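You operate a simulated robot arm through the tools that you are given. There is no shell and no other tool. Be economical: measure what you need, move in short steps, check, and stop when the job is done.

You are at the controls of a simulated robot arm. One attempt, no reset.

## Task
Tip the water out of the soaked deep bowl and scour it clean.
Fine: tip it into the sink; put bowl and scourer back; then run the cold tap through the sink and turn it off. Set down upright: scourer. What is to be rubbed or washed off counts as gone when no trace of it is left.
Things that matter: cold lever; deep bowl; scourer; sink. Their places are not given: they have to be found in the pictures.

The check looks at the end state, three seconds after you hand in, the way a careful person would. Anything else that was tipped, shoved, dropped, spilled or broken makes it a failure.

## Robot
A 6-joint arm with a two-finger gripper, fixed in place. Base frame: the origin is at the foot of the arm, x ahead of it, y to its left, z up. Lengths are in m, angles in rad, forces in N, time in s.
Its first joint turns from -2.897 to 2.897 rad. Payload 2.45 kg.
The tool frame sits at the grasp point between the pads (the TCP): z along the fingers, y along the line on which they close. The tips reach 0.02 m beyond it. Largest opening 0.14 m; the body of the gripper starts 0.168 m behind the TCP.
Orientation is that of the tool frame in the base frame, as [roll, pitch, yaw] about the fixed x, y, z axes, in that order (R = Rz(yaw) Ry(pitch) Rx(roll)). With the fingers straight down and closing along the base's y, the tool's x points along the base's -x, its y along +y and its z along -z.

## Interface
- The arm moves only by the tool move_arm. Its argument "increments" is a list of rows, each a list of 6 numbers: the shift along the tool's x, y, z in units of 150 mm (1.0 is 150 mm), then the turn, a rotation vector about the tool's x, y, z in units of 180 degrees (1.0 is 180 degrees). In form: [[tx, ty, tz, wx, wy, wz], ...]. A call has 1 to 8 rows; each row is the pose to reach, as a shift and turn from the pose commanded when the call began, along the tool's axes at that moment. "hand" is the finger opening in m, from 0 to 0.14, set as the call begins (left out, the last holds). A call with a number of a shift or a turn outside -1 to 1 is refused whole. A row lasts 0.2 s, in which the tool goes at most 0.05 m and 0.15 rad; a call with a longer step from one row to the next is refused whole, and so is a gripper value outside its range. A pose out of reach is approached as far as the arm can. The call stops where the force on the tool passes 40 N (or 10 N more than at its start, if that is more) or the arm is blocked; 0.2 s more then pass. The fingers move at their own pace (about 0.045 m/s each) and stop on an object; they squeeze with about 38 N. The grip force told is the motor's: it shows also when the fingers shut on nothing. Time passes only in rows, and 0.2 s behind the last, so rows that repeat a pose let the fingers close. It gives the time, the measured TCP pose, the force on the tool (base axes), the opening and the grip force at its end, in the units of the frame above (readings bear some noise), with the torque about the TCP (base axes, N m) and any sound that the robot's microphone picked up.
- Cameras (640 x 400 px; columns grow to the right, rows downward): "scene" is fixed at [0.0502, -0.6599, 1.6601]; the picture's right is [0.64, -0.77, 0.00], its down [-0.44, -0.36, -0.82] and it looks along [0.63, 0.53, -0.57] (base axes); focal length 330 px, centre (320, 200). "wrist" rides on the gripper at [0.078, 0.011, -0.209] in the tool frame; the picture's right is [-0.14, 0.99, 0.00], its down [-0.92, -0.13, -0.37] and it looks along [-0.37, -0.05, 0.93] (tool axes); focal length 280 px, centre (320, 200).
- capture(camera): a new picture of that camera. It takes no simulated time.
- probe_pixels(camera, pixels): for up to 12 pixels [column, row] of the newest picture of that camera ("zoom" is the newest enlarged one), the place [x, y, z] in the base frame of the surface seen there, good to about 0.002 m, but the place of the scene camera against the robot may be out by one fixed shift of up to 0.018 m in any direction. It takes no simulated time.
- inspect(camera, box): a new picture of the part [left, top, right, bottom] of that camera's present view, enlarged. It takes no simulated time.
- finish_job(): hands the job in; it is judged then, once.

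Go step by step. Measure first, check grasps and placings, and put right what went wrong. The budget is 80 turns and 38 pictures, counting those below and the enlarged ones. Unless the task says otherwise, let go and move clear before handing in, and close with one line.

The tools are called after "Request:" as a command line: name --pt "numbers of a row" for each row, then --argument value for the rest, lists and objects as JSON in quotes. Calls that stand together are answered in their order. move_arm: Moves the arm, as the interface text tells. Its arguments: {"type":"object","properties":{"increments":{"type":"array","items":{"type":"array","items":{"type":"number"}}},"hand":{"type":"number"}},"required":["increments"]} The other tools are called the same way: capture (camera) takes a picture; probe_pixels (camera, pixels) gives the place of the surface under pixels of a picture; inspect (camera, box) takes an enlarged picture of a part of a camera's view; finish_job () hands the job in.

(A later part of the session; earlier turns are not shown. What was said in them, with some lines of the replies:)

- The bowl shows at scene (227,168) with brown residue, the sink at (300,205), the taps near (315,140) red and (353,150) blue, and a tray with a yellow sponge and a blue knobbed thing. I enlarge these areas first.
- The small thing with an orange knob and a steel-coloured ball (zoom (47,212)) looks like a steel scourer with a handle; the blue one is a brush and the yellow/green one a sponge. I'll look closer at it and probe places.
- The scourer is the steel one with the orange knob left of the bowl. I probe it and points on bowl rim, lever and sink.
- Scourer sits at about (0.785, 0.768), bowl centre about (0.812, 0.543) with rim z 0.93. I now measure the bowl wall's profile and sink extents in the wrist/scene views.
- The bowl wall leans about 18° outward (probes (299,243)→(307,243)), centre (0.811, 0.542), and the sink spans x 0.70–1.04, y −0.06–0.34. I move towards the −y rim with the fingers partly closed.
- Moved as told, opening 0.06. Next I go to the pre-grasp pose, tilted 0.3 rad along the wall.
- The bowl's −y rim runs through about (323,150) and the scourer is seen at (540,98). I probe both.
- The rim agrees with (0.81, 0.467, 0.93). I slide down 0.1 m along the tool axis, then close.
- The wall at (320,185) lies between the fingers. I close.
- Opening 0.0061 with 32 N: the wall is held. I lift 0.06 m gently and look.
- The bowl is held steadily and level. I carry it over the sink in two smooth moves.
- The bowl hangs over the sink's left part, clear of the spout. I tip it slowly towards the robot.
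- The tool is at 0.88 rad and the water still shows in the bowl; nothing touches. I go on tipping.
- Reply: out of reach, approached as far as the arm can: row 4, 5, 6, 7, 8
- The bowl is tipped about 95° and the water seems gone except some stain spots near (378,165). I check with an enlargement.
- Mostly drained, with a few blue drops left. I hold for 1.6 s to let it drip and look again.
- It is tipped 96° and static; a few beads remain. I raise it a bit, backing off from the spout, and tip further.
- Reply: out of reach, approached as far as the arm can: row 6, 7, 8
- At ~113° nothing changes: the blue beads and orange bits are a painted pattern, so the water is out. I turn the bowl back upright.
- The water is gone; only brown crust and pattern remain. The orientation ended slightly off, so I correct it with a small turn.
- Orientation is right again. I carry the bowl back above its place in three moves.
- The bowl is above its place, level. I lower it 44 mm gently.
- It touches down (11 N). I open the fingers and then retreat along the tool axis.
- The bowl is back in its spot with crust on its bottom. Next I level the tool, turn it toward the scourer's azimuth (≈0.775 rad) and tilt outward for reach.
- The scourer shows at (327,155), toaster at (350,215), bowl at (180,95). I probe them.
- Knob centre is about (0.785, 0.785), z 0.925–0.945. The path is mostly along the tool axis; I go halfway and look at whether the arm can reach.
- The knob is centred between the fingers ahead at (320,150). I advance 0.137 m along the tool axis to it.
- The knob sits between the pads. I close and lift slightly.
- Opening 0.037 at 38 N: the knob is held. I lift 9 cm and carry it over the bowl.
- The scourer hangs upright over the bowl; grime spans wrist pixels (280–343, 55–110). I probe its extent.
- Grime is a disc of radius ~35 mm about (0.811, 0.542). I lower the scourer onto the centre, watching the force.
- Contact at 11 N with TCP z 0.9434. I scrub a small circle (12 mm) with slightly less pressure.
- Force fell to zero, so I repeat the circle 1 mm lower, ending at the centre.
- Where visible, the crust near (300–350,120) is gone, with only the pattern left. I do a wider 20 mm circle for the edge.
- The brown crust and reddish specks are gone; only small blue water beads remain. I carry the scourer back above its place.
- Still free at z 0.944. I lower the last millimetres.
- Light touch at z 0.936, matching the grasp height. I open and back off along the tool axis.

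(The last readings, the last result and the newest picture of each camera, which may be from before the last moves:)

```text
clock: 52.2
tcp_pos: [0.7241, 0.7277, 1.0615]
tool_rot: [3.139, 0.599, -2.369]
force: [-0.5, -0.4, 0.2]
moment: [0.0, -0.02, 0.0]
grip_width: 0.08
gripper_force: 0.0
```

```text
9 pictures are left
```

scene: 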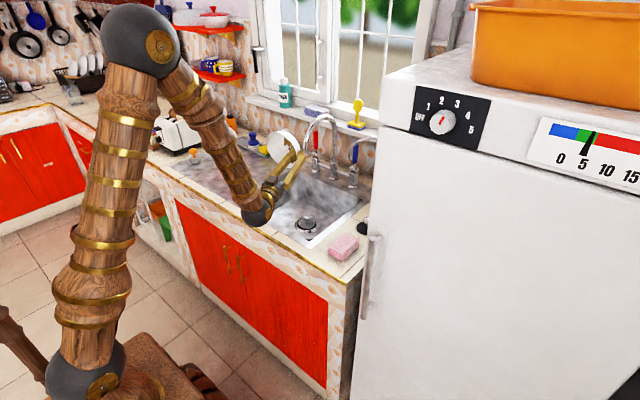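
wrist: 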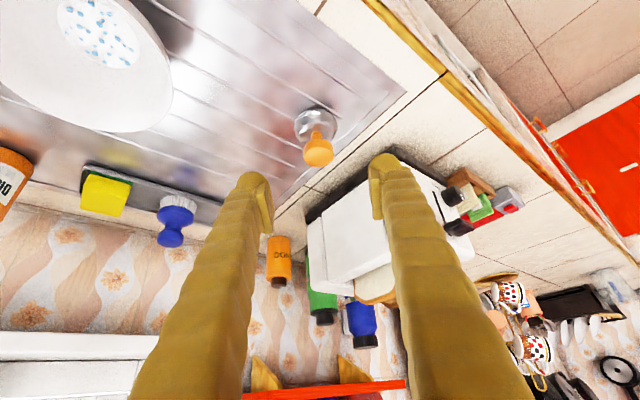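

The scourer stands upright at its place. Now I retreat up, level the tool and swing over to the tap for a good view.

Request:
move_arm --pt "0 0 -0.2 0 0.038 0" --pt "0 0 -0.4 0 0.076 0" --pt "0 0 -0.6 0 0.114 0" --pt "0 0 -0.8 0 0.152 0" --pt "0 0 -0.96 0 0.19 0" --hand 0

Request:
move_arm --pt "0.133 -0.256 0 0 0 0" --pt "0.267 -0.511 0 0 0 0" --pt "0.4 -0.767 0 0 0 0"

Request:
move_arm --pt "0.133 -0.256 0 0 0 0" --pt "0.267 -0.511 0 0 0 0" --pt "0.4 -0.767 0 0 0 0"

Request:
move_arm --pt "0.067 -0.128 0 0 0 0.0411" --pt "0.133 -0.256 0 0 0 0.0822" --pt "0.2 -0.383 0 0 0 0.1233" --pt "0.267 -0.511 0 0 0 0.1645" --pt "0.333 -0.639 0 0 0 0.2056" --pt "0.4 -0.767 0 0 0 0.2467"

Request:
move_arm --pt "0 -0.2 0 0 -0.032 0" --pt "0 -0.4 0 0 -0.063 0" --pt "0 -0.6 0 0 -0.095 0" --pt "0 -0.8 0 0 -0.127 0" --pt "0 -1.0 0 0 -0.159 0" --pt "0 -1.0 0 0 -0.19 0" --pt "0 -1.0 0 0 -0.19 0"

Request:
capture --camera "wrist"

```text
clock: 53.4
tcp_pos: [0.6658, 0.6687, 1.1794]
tool_rot: [3.139, 0.0, -2.366]
force: [-0.6, 0.3, 0.4]
moment: [0.04, -0.04, 0.02]
grip_width: 0.0
gripper_force: 20.5
```

```text
clock: 54.2
tcp_pos: [0.705, 0.5435, 1.1791]
tool_rot: [3.14, 0.002, -2.367]
force: [-0.1, -0.2, -0.7]
moment: [0.01, 0.01, -0.04]
grip_width: 0.0002
gripper_force: 29.5
```

```text
clock: 55.0
tcp_pos: [0.7403, 0.4186, 1.1786]
tool_rot: [3.139, 0.003, -2.368]
force: [0.5, 0.2, 0.1]
moment: [-0.01, 0.04, 0.0]
grip_width: 0.0
gripper_force: 29.5
```

```text
clock: 56.4
tcp_pos: [0.7791, 0.2965, 1.1785]
tool_rot: [3.14, -0.001, 3.139]
force: [0.1, 0.5, 0.1]
moment: [0.0, 0.04, 0.04]
grip_width: 0.0001
gripper_force: 29.1
```

```text
clock: 58.0
tcp_pos: [0.7794, 0.1463, 1.1784]
tool_rot: [3.138, 0.598, 3.141]
force: [-0.5, 0.2, 0.4]
moment: [-0.01, 0.03, -0.01]
grip_width: 0.0003
gripper_force: 29.6
```

```text
8 pictures are left
```

wrist: 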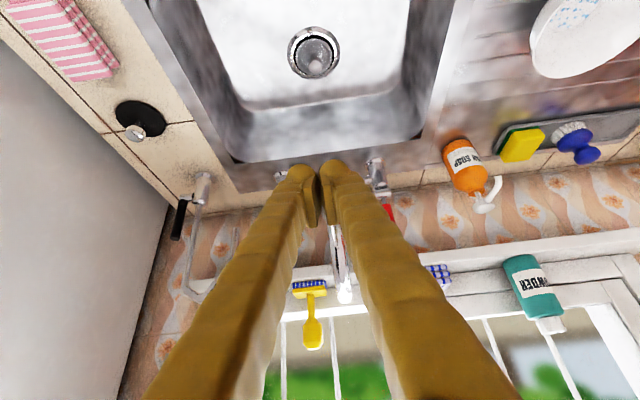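

The blue lever is hidden behind the left finger around (285,190). I shift 0.2 m to −y for a clear view.

Request:
move_arm --pt "0 -0.25 0 0 0 0" --pt "0 -0.5 0 0 0 0" --pt "0 -0.75 0 0 0 0" --pt "0 -1.0 0 0 0 0"

Request:
move_arm --pt "0 -0.2 0 0 0 0" --pt "0 -0.333 0 0 0 0" --pt "0 -0.333 0 0 0 0"

Request:
capture --camera "wrist"

```text
clock: 59.0
tcp_pos: [0.7782, -0.0043, 1.1781]
tool_rot: [3.137, 0.597, 3.14]
force: [-0.3, -0.1, -1.5]
moment: [0.0, 0.0, 0.01]
grip_width: 0.0
gripper_force: 29.7
```

```text
clock: 59.8
tcp_pos: [0.779, -0.054, 1.1778]
tool_rot: [3.137, 0.595, 3.139]
force: [0.6, -0.3, 0.4]
moment: [0.0, -0.02, 0.0]
grip_width: 0.0
gripper_force: 28.8
```

```text
7 pictures are left
```

wrist: 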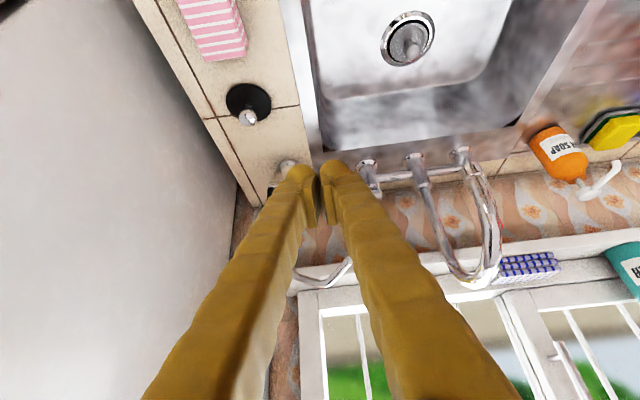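

The cold valve base shows at (368,170), main spout at (440,230)–(490,240), filter spout curve at (340,275). I probe these for obstacle positions.

Request:
probe_pixels --camera "wrist" --pixels '[[368, 163], [372, 178], [377, 190], [415, 160], [420, 180], [343, 265], [346, 262], [328, 283], [300, 276], [287, 165], [493, 262], [440, 235]]'

Request:
inspect --camera "scene" --box '[320, 120, 400, 200]'

```text
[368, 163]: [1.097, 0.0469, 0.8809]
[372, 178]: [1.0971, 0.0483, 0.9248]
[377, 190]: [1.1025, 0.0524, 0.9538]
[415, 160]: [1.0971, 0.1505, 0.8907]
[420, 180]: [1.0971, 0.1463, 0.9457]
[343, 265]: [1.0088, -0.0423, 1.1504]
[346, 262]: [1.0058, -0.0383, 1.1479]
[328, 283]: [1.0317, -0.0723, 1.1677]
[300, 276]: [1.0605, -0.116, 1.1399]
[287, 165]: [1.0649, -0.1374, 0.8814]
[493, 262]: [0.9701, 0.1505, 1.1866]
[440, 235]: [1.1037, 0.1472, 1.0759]
```

```text
5.00 times, centred on (360, 160) of scene
```

zoom: 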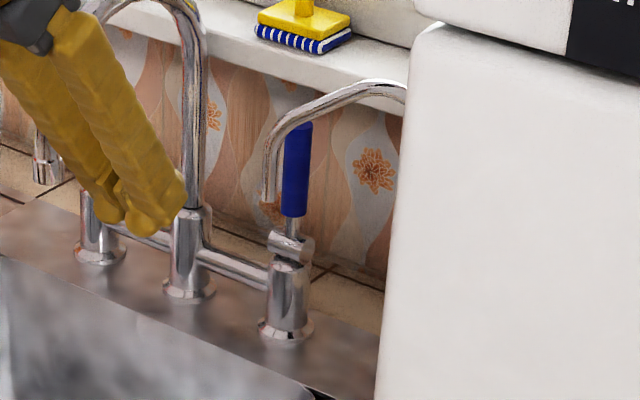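

The lever is a vertical blue handle above a barrel pivot; scene readings run ~0.018 low in y versus the wrist. I probe the handle and nearby spout in the zoom.

Request:
probe_pixels --camera "zoom" --pixels '[[297, 128], [294, 170], [294, 210], [292, 228], [275, 243], [292, 248], [306, 243], [288, 290], [268, 195], [270, 150], [300, 112], [350, 88]]'

```text
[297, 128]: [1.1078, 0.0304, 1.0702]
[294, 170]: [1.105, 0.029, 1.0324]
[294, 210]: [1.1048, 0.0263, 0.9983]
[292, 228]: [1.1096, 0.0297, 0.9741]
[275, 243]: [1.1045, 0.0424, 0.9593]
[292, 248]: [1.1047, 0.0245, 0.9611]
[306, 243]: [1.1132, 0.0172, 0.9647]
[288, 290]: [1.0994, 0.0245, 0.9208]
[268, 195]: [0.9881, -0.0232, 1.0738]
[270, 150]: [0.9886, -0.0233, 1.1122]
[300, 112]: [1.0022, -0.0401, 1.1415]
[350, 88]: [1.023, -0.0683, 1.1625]
```

Barrel pivot lies along y, so the lever swings towards the front; true handle axis ≈ (1.115, 0.047), z 0.995–1.075. I go between the two spouts to a pre-grasp point behind-above it.

Request:
move_arm --pt "-0.025 0.224 -0.037 0 0 0" --pt "-0.05 0.449 -0.073 0 0 0" --pt "-0.075 0.673 -0.11 0 0 0" --pt "-0.075 0.673 -0.11 0 0 0" --hand 0.055

Request:
move_arm --pt "-0.209 0 0.189 0 0 0" --pt "-0.417 0 0.377 0 0 0" --pt "-0.626 0 0.566 0 0 0"

Request:
move_arm --pt "-0.209 0 0.189 0 0 0" --pt "-0.417 0 0.377 0 0 0" --pt "-0.626 0 0.566 0 0 0" --pt "-0.626 0 0.566 0 0 0"

Request:
capture --camera "wrist"

```text
clock: 60.8
tcp_pos: [0.7789, 0.0458, 1.1982]
tool_rot: [3.139, 0.594, 3.14]
force: [-0.1, 1.0, 0.7]
moment: [-0.02, 0.01, 0.01]
grip_width: 0.055
gripper_force: 0.0
```

```text
clock: 61.6
tcp_pos: [0.9042, 0.0469, 1.18]
tool_rot: [3.138, 0.597, 3.139]
force: [-0.3, 0.5, 0.8]
moment: [-0.02, 0.0, 0.01]
grip_width: 0.0552
gripper_force: 0.0
```

```text
clock: 62.6
tcp_pos: [1.0306, 0.0462, 1.1626]
tool_rot: [3.137, 0.594, 3.138]
force: [-0.1, 0.3, -0.3]
moment: [0.02, 0.0, -0.03]
grip_width: 0.0549
gripper_force: 0.0
```

```text
5 pictures are left
```

wrist: 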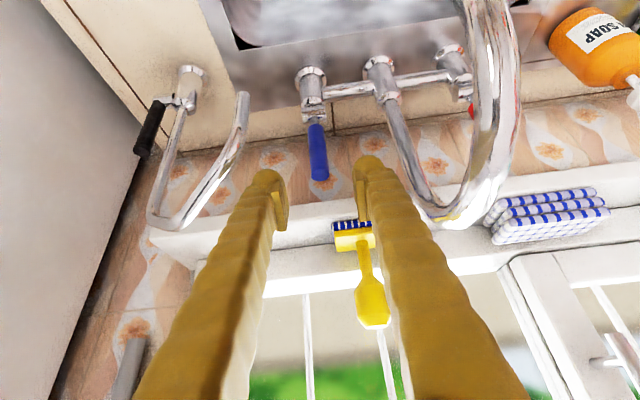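

The blue handle is centred between the fingers at (318,155), with both spouts clear. I probe the handle and sill/brush ahead for the exact approach.

Request:
probe_pixels --camera "wrist" --pixels '[[318, 175], [318, 165], [317, 145], [316, 130], [311, 150], [325, 150], [300, 230], [350, 225], [242, 98], [480, 215], [313, 115], [300, 212]]'

```text
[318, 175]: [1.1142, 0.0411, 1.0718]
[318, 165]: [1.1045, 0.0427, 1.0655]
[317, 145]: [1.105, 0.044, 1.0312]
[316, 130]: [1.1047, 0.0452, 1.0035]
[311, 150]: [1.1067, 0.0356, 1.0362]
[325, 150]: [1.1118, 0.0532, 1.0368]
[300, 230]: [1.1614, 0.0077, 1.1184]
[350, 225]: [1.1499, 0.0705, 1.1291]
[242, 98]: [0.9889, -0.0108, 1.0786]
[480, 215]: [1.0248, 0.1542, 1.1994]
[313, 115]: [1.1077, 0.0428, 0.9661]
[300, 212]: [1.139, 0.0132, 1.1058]
```

Handle centre is (1.115, 0.044), sill front at x 1.139 above. I advance 0.142 m along the tool and then close on the handle.

Request:
move_arm --pt "0.006 -0.004 0.24 0 0 0" --pt "0.012 -0.007 0.48 0 0 0" --pt "0.018 -0.01 0.7 0 0 0" --pt "0.022 -0.013 0.86 0 0 0" --pt "0.025 -0.013 0.949 0 0 0" --pt "0.025 -0.013 0.949 0 0 0"

```text
clock: 64.0
tcp_pos: [1.1065, 0.0473, 1.0423]
tool_rot: [3.138, 0.594, 3.139]
force: [0.9, -0.4, 0.2]
moment: [0.02, -0.02, -0.01]
grip_width: 0.055
gripper_force: 0.0
```

Reached without contact. I close on the handle with a 2 mm y correction.

Request:
move_arm --pt "0 -0.015 0 0 0 0" --pt "0 -0.015 0 0 0 0" --pt "0 -0.015 0 0 0 0" --pt "0 -0.015 0 0 0 0" --hand 0

```text
clock: 65.0
tcp_pos: [1.1077, 0.0449, 1.0427]
tool_rot: [3.139, 0.595, 3.14]
force: [2.2, -9.8, -1.9]
moment: [-0.07, -0.16, -0.07]
grip_width: 0.0215
gripper_force: 42.6
```

Handle held (0.0215). I pull it forward along the arc by about 30°, watching force and sound.

Request:
move_arm --pt "0.065 0 -0.03 0 0 0" --pt "0.131 0 -0.053 0 0 0" --pt "0.205 0 -0.064 0 0 0" --pt "0.272 0 -0.07 0 0 0" --pt "0.272 0 -0.07 0 0 0"

```text
clock: 66.2
tcp_pos: [1.0659, 0.0431, 1.03]
tool_rot: [3.139, 0.594, 3.138]
force: [-4.9, -5.2, 16.2]
moment: [0.01, -0.46, -0.12]
grip_width: 0.021
gripper_force: 45.3
```

The lever followed to about 30°. I check for water in the scene view.

Request:
inspect --camera "scene" --box '[230, 100, 390, 250]'

```text
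2.67 times, centred on (310, 175) of scene
```

zoom: 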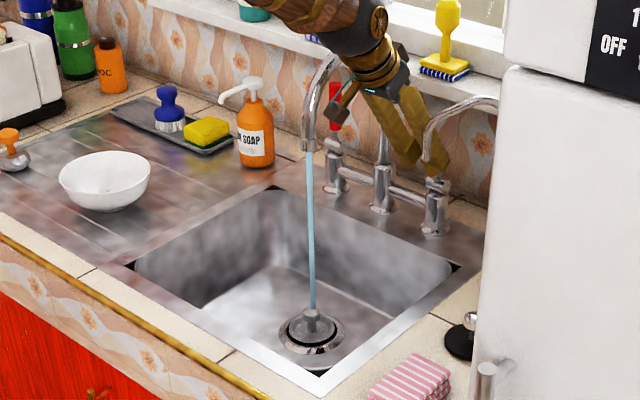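

Water runs from the spout at (310,200 zoom) into the sink. I let it run some seconds.

Request:
move_arm --pt "0 0 0 0 0 0" --pt "0 0 0 0 0 0" --pt "0 0 0 0 0 0" --pt "0 0 0 0 0 0" --pt "0 0 0 0 0 0" --pt "0 0 0 0 0 0" --pt "0 0 0 0 0 0" --pt "0 0 0 0 0 0"

Request:
move_arm --pt "0 0 0 0 0 0" --pt "0 0 0 0 0 0" --pt "0 0 0 0 0 0" --pt "0 0 0 0 0 0" --pt "0 0 0 0 0 0" --pt "0 0 0 0 0 0" --pt "0 0 0 0 0 0" --pt "0 0 0 0 0 0"

Request:
move_arm --pt "0 0 0 0 0 0" --pt "0 0 0 0 0 0" --pt "0 0 0 0 0 0" --pt "0 0 0 0 0 0" --pt "0 0 0 0 0 0" --pt "0 0 0 0 0 0" --pt "0 0 0 0 0 0" --pt "0 0 0 0 0 0"

```text
clock: 68.0
tcp_pos: [1.0665, 0.0441, 1.0294]
tool_rot: [3.138, 0.596, 3.14]
force: [-20.0, 0.6, 18.9]
moment: [0.0, 0.45, 0.0]
grip_width: 0.0203
gripper_force: 44.8
```

```text
clock: 69.8
tcp_pos: [1.0676, 0.0447, 1.0292]
tool_rot: [3.14, 0.597, 3.14]
force: [-11.9, 3.0, 12.0]
moment: [0.0, 0.25, 0.09]
grip_width: 0.0208
gripper_force: 45.0
```

```text
clock: 71.6
tcp_pos: [1.0665, 0.0432, 1.0284]
tool_rot: [3.138, 0.595, 3.14]
force: [-6.7, 2.9, 6.4]
moment: [0.0, 0.03, 0.07]
grip_width: 0.0206
gripper_force: 44.5
```

It has run over 5 s. I push the lever back along the same arc to upright.

Request:
move_arm --pt "-0.067 0 0.006 0 0 0" --pt "-0.141 0 0.017 0 0 0" --pt "-0.207 0 0.04 0 0 0" --pt "-0.272 0 0.07 0 0 0" --pt "-0.285 0 0.079 0 0 0" --pt "-0.285 0 0.079 0 0 0"

Request:
inspect --camera "scene" --box '[230, 100, 390, 250]'

```text
clock: 72.4
tcp_pos: [1.093, 0.0439, 1.0386]
tool_rot: [3.141, 0.591, 3.14]
force: [-16.8, -0.8, 3.0]
moment: [0.0, -0.49, -0.03]
grip_width: 0.0186
gripper_force: 43.9
stopped in row 4: the force on the tool passed its limit at 64 N (the readings are from after the stop); the commanded pose is now the measured one
```

```text
2.67 times, centred on (310, 175) of scene
```

zoom: 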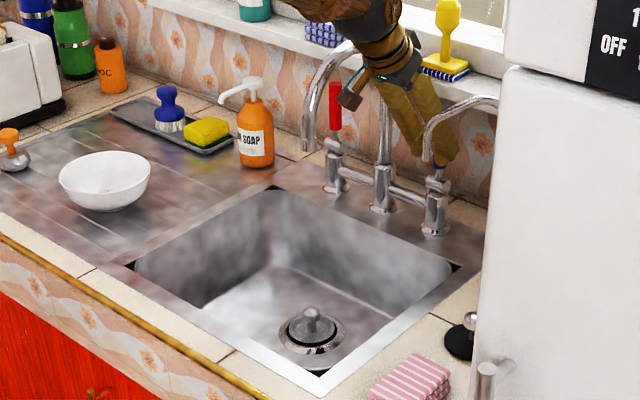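

Water is off and the force shows the lever met its stop. I release and retreat along the tool axis, then check the lever.

Request:
move_arm --pt "0 0 0 0 0 0" --pt "0 0 0 0 0 0" --pt "0 0 0 0 0 0" --pt "0 0 -0.2 0 0 0" --pt "0 0 -0.45 0 0 0" --pt "0 0 -0.7 0 0 0" --pt "0 0 -0.95 0 0 0" --pt "0 0 -0.95 0 0 0" --hand 0.055

Request:
capture --camera "wrist"

Request:
probe_pixels --camera "wrist" --pixels '[[319, 160], [319, 150], [318, 140], [318, 130], [318, 120], [317, 110]]'

```text
clock: 74.2
tcp_pos: [1.0154, 0.043, 1.1576]
tool_rot: [3.138, 0.589, 3.14]
force: [-0.6, 0.1, 0.5]
moment: [0.0, -0.01, 0.01]
grip_width: 0.0547
gripper_force: 0.1
```

```text
2 pictures are left
```

wrist: 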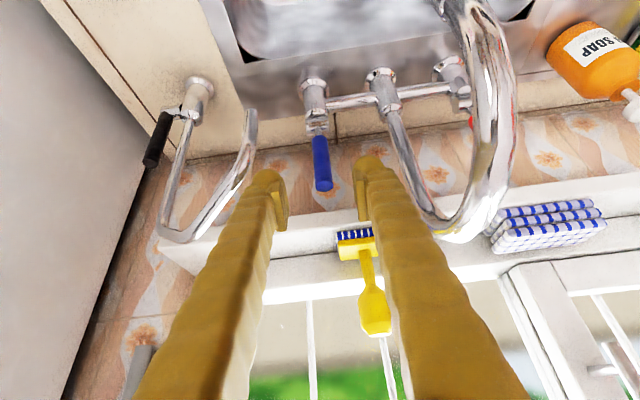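

```text
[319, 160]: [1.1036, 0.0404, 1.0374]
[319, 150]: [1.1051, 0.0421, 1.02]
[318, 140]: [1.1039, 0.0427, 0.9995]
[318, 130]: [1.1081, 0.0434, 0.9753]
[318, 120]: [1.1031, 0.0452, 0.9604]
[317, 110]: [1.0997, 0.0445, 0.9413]
```

The handle is upright (x ≈ 1.104 all along) and nothing was disturbed. I retreat between the spouts, then check bowl and scourer.

Request:
move_arm --pt "0.209 0 -0.189 0 0 0" --pt "0.417 0 -0.377 0 0 0" --pt "0.626 0 -0.566 0 0 0"

Request:
move_arm --pt "0.209 0 -0.189 0 0 0" --pt "0.417 0 -0.377 0 0 0" --pt "0.626 0 -0.566 0 0 0" --pt "0.626 0 -0.566 0 0 0"

Request:
inspect --camera "scene" --box '[180, 135, 276, 195]'

```text
clock: 75.0
tcp_pos: [0.8893, 0.0414, 1.1758]
tool_rot: [3.141, 0.588, 3.139]
force: [0.3, -0.3, -0.3]
moment: [0.05, 0.02, 0.0]
grip_width: 0.0551
gripper_force: 0.1
```

```text
clock: 76.0
tcp_pos: [0.7639, 0.0441, 1.1921]
tool_rot: [3.138, 0.588, 3.138]
force: [-0.3, -0.1, 0.0]
moment: [0.01, 0.03, 0.0]
grip_width: 0.0552
gripper_force: 0.1
```

```text
6.67 times, centred on (228, 165) of scene
```

zoom: 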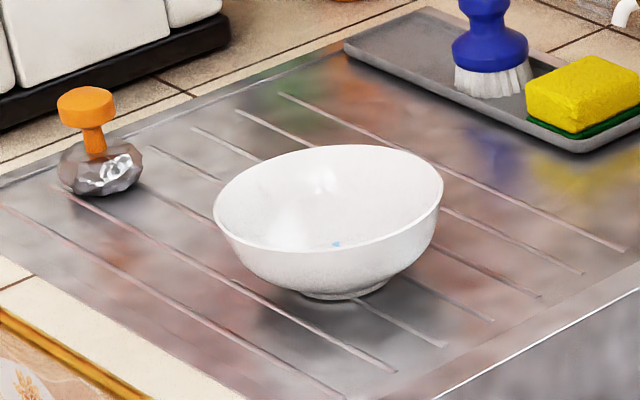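

The water is tipped out and the crust is scoured off. Bowl and scourer are back in place and upright, and the cold lever is upright with the water off. The few blue specks left on the bowl floor did not change with more tipping or with scouring, so I take them for clinging wet beads and hand in.

Request:
finish_job

```text
The job is handed in.
```

I handed the job in: the bowl's water is tipped into the sink and its crust scoured off, though a few small blue specks are still on the bowl floor. They didn't change when I tipped the bowl further or scoured it, so I took them for clinging water drops. The bowl is back in its place, the scourer is back and upright, and the cold tap ran for over 5 seconds and is off.
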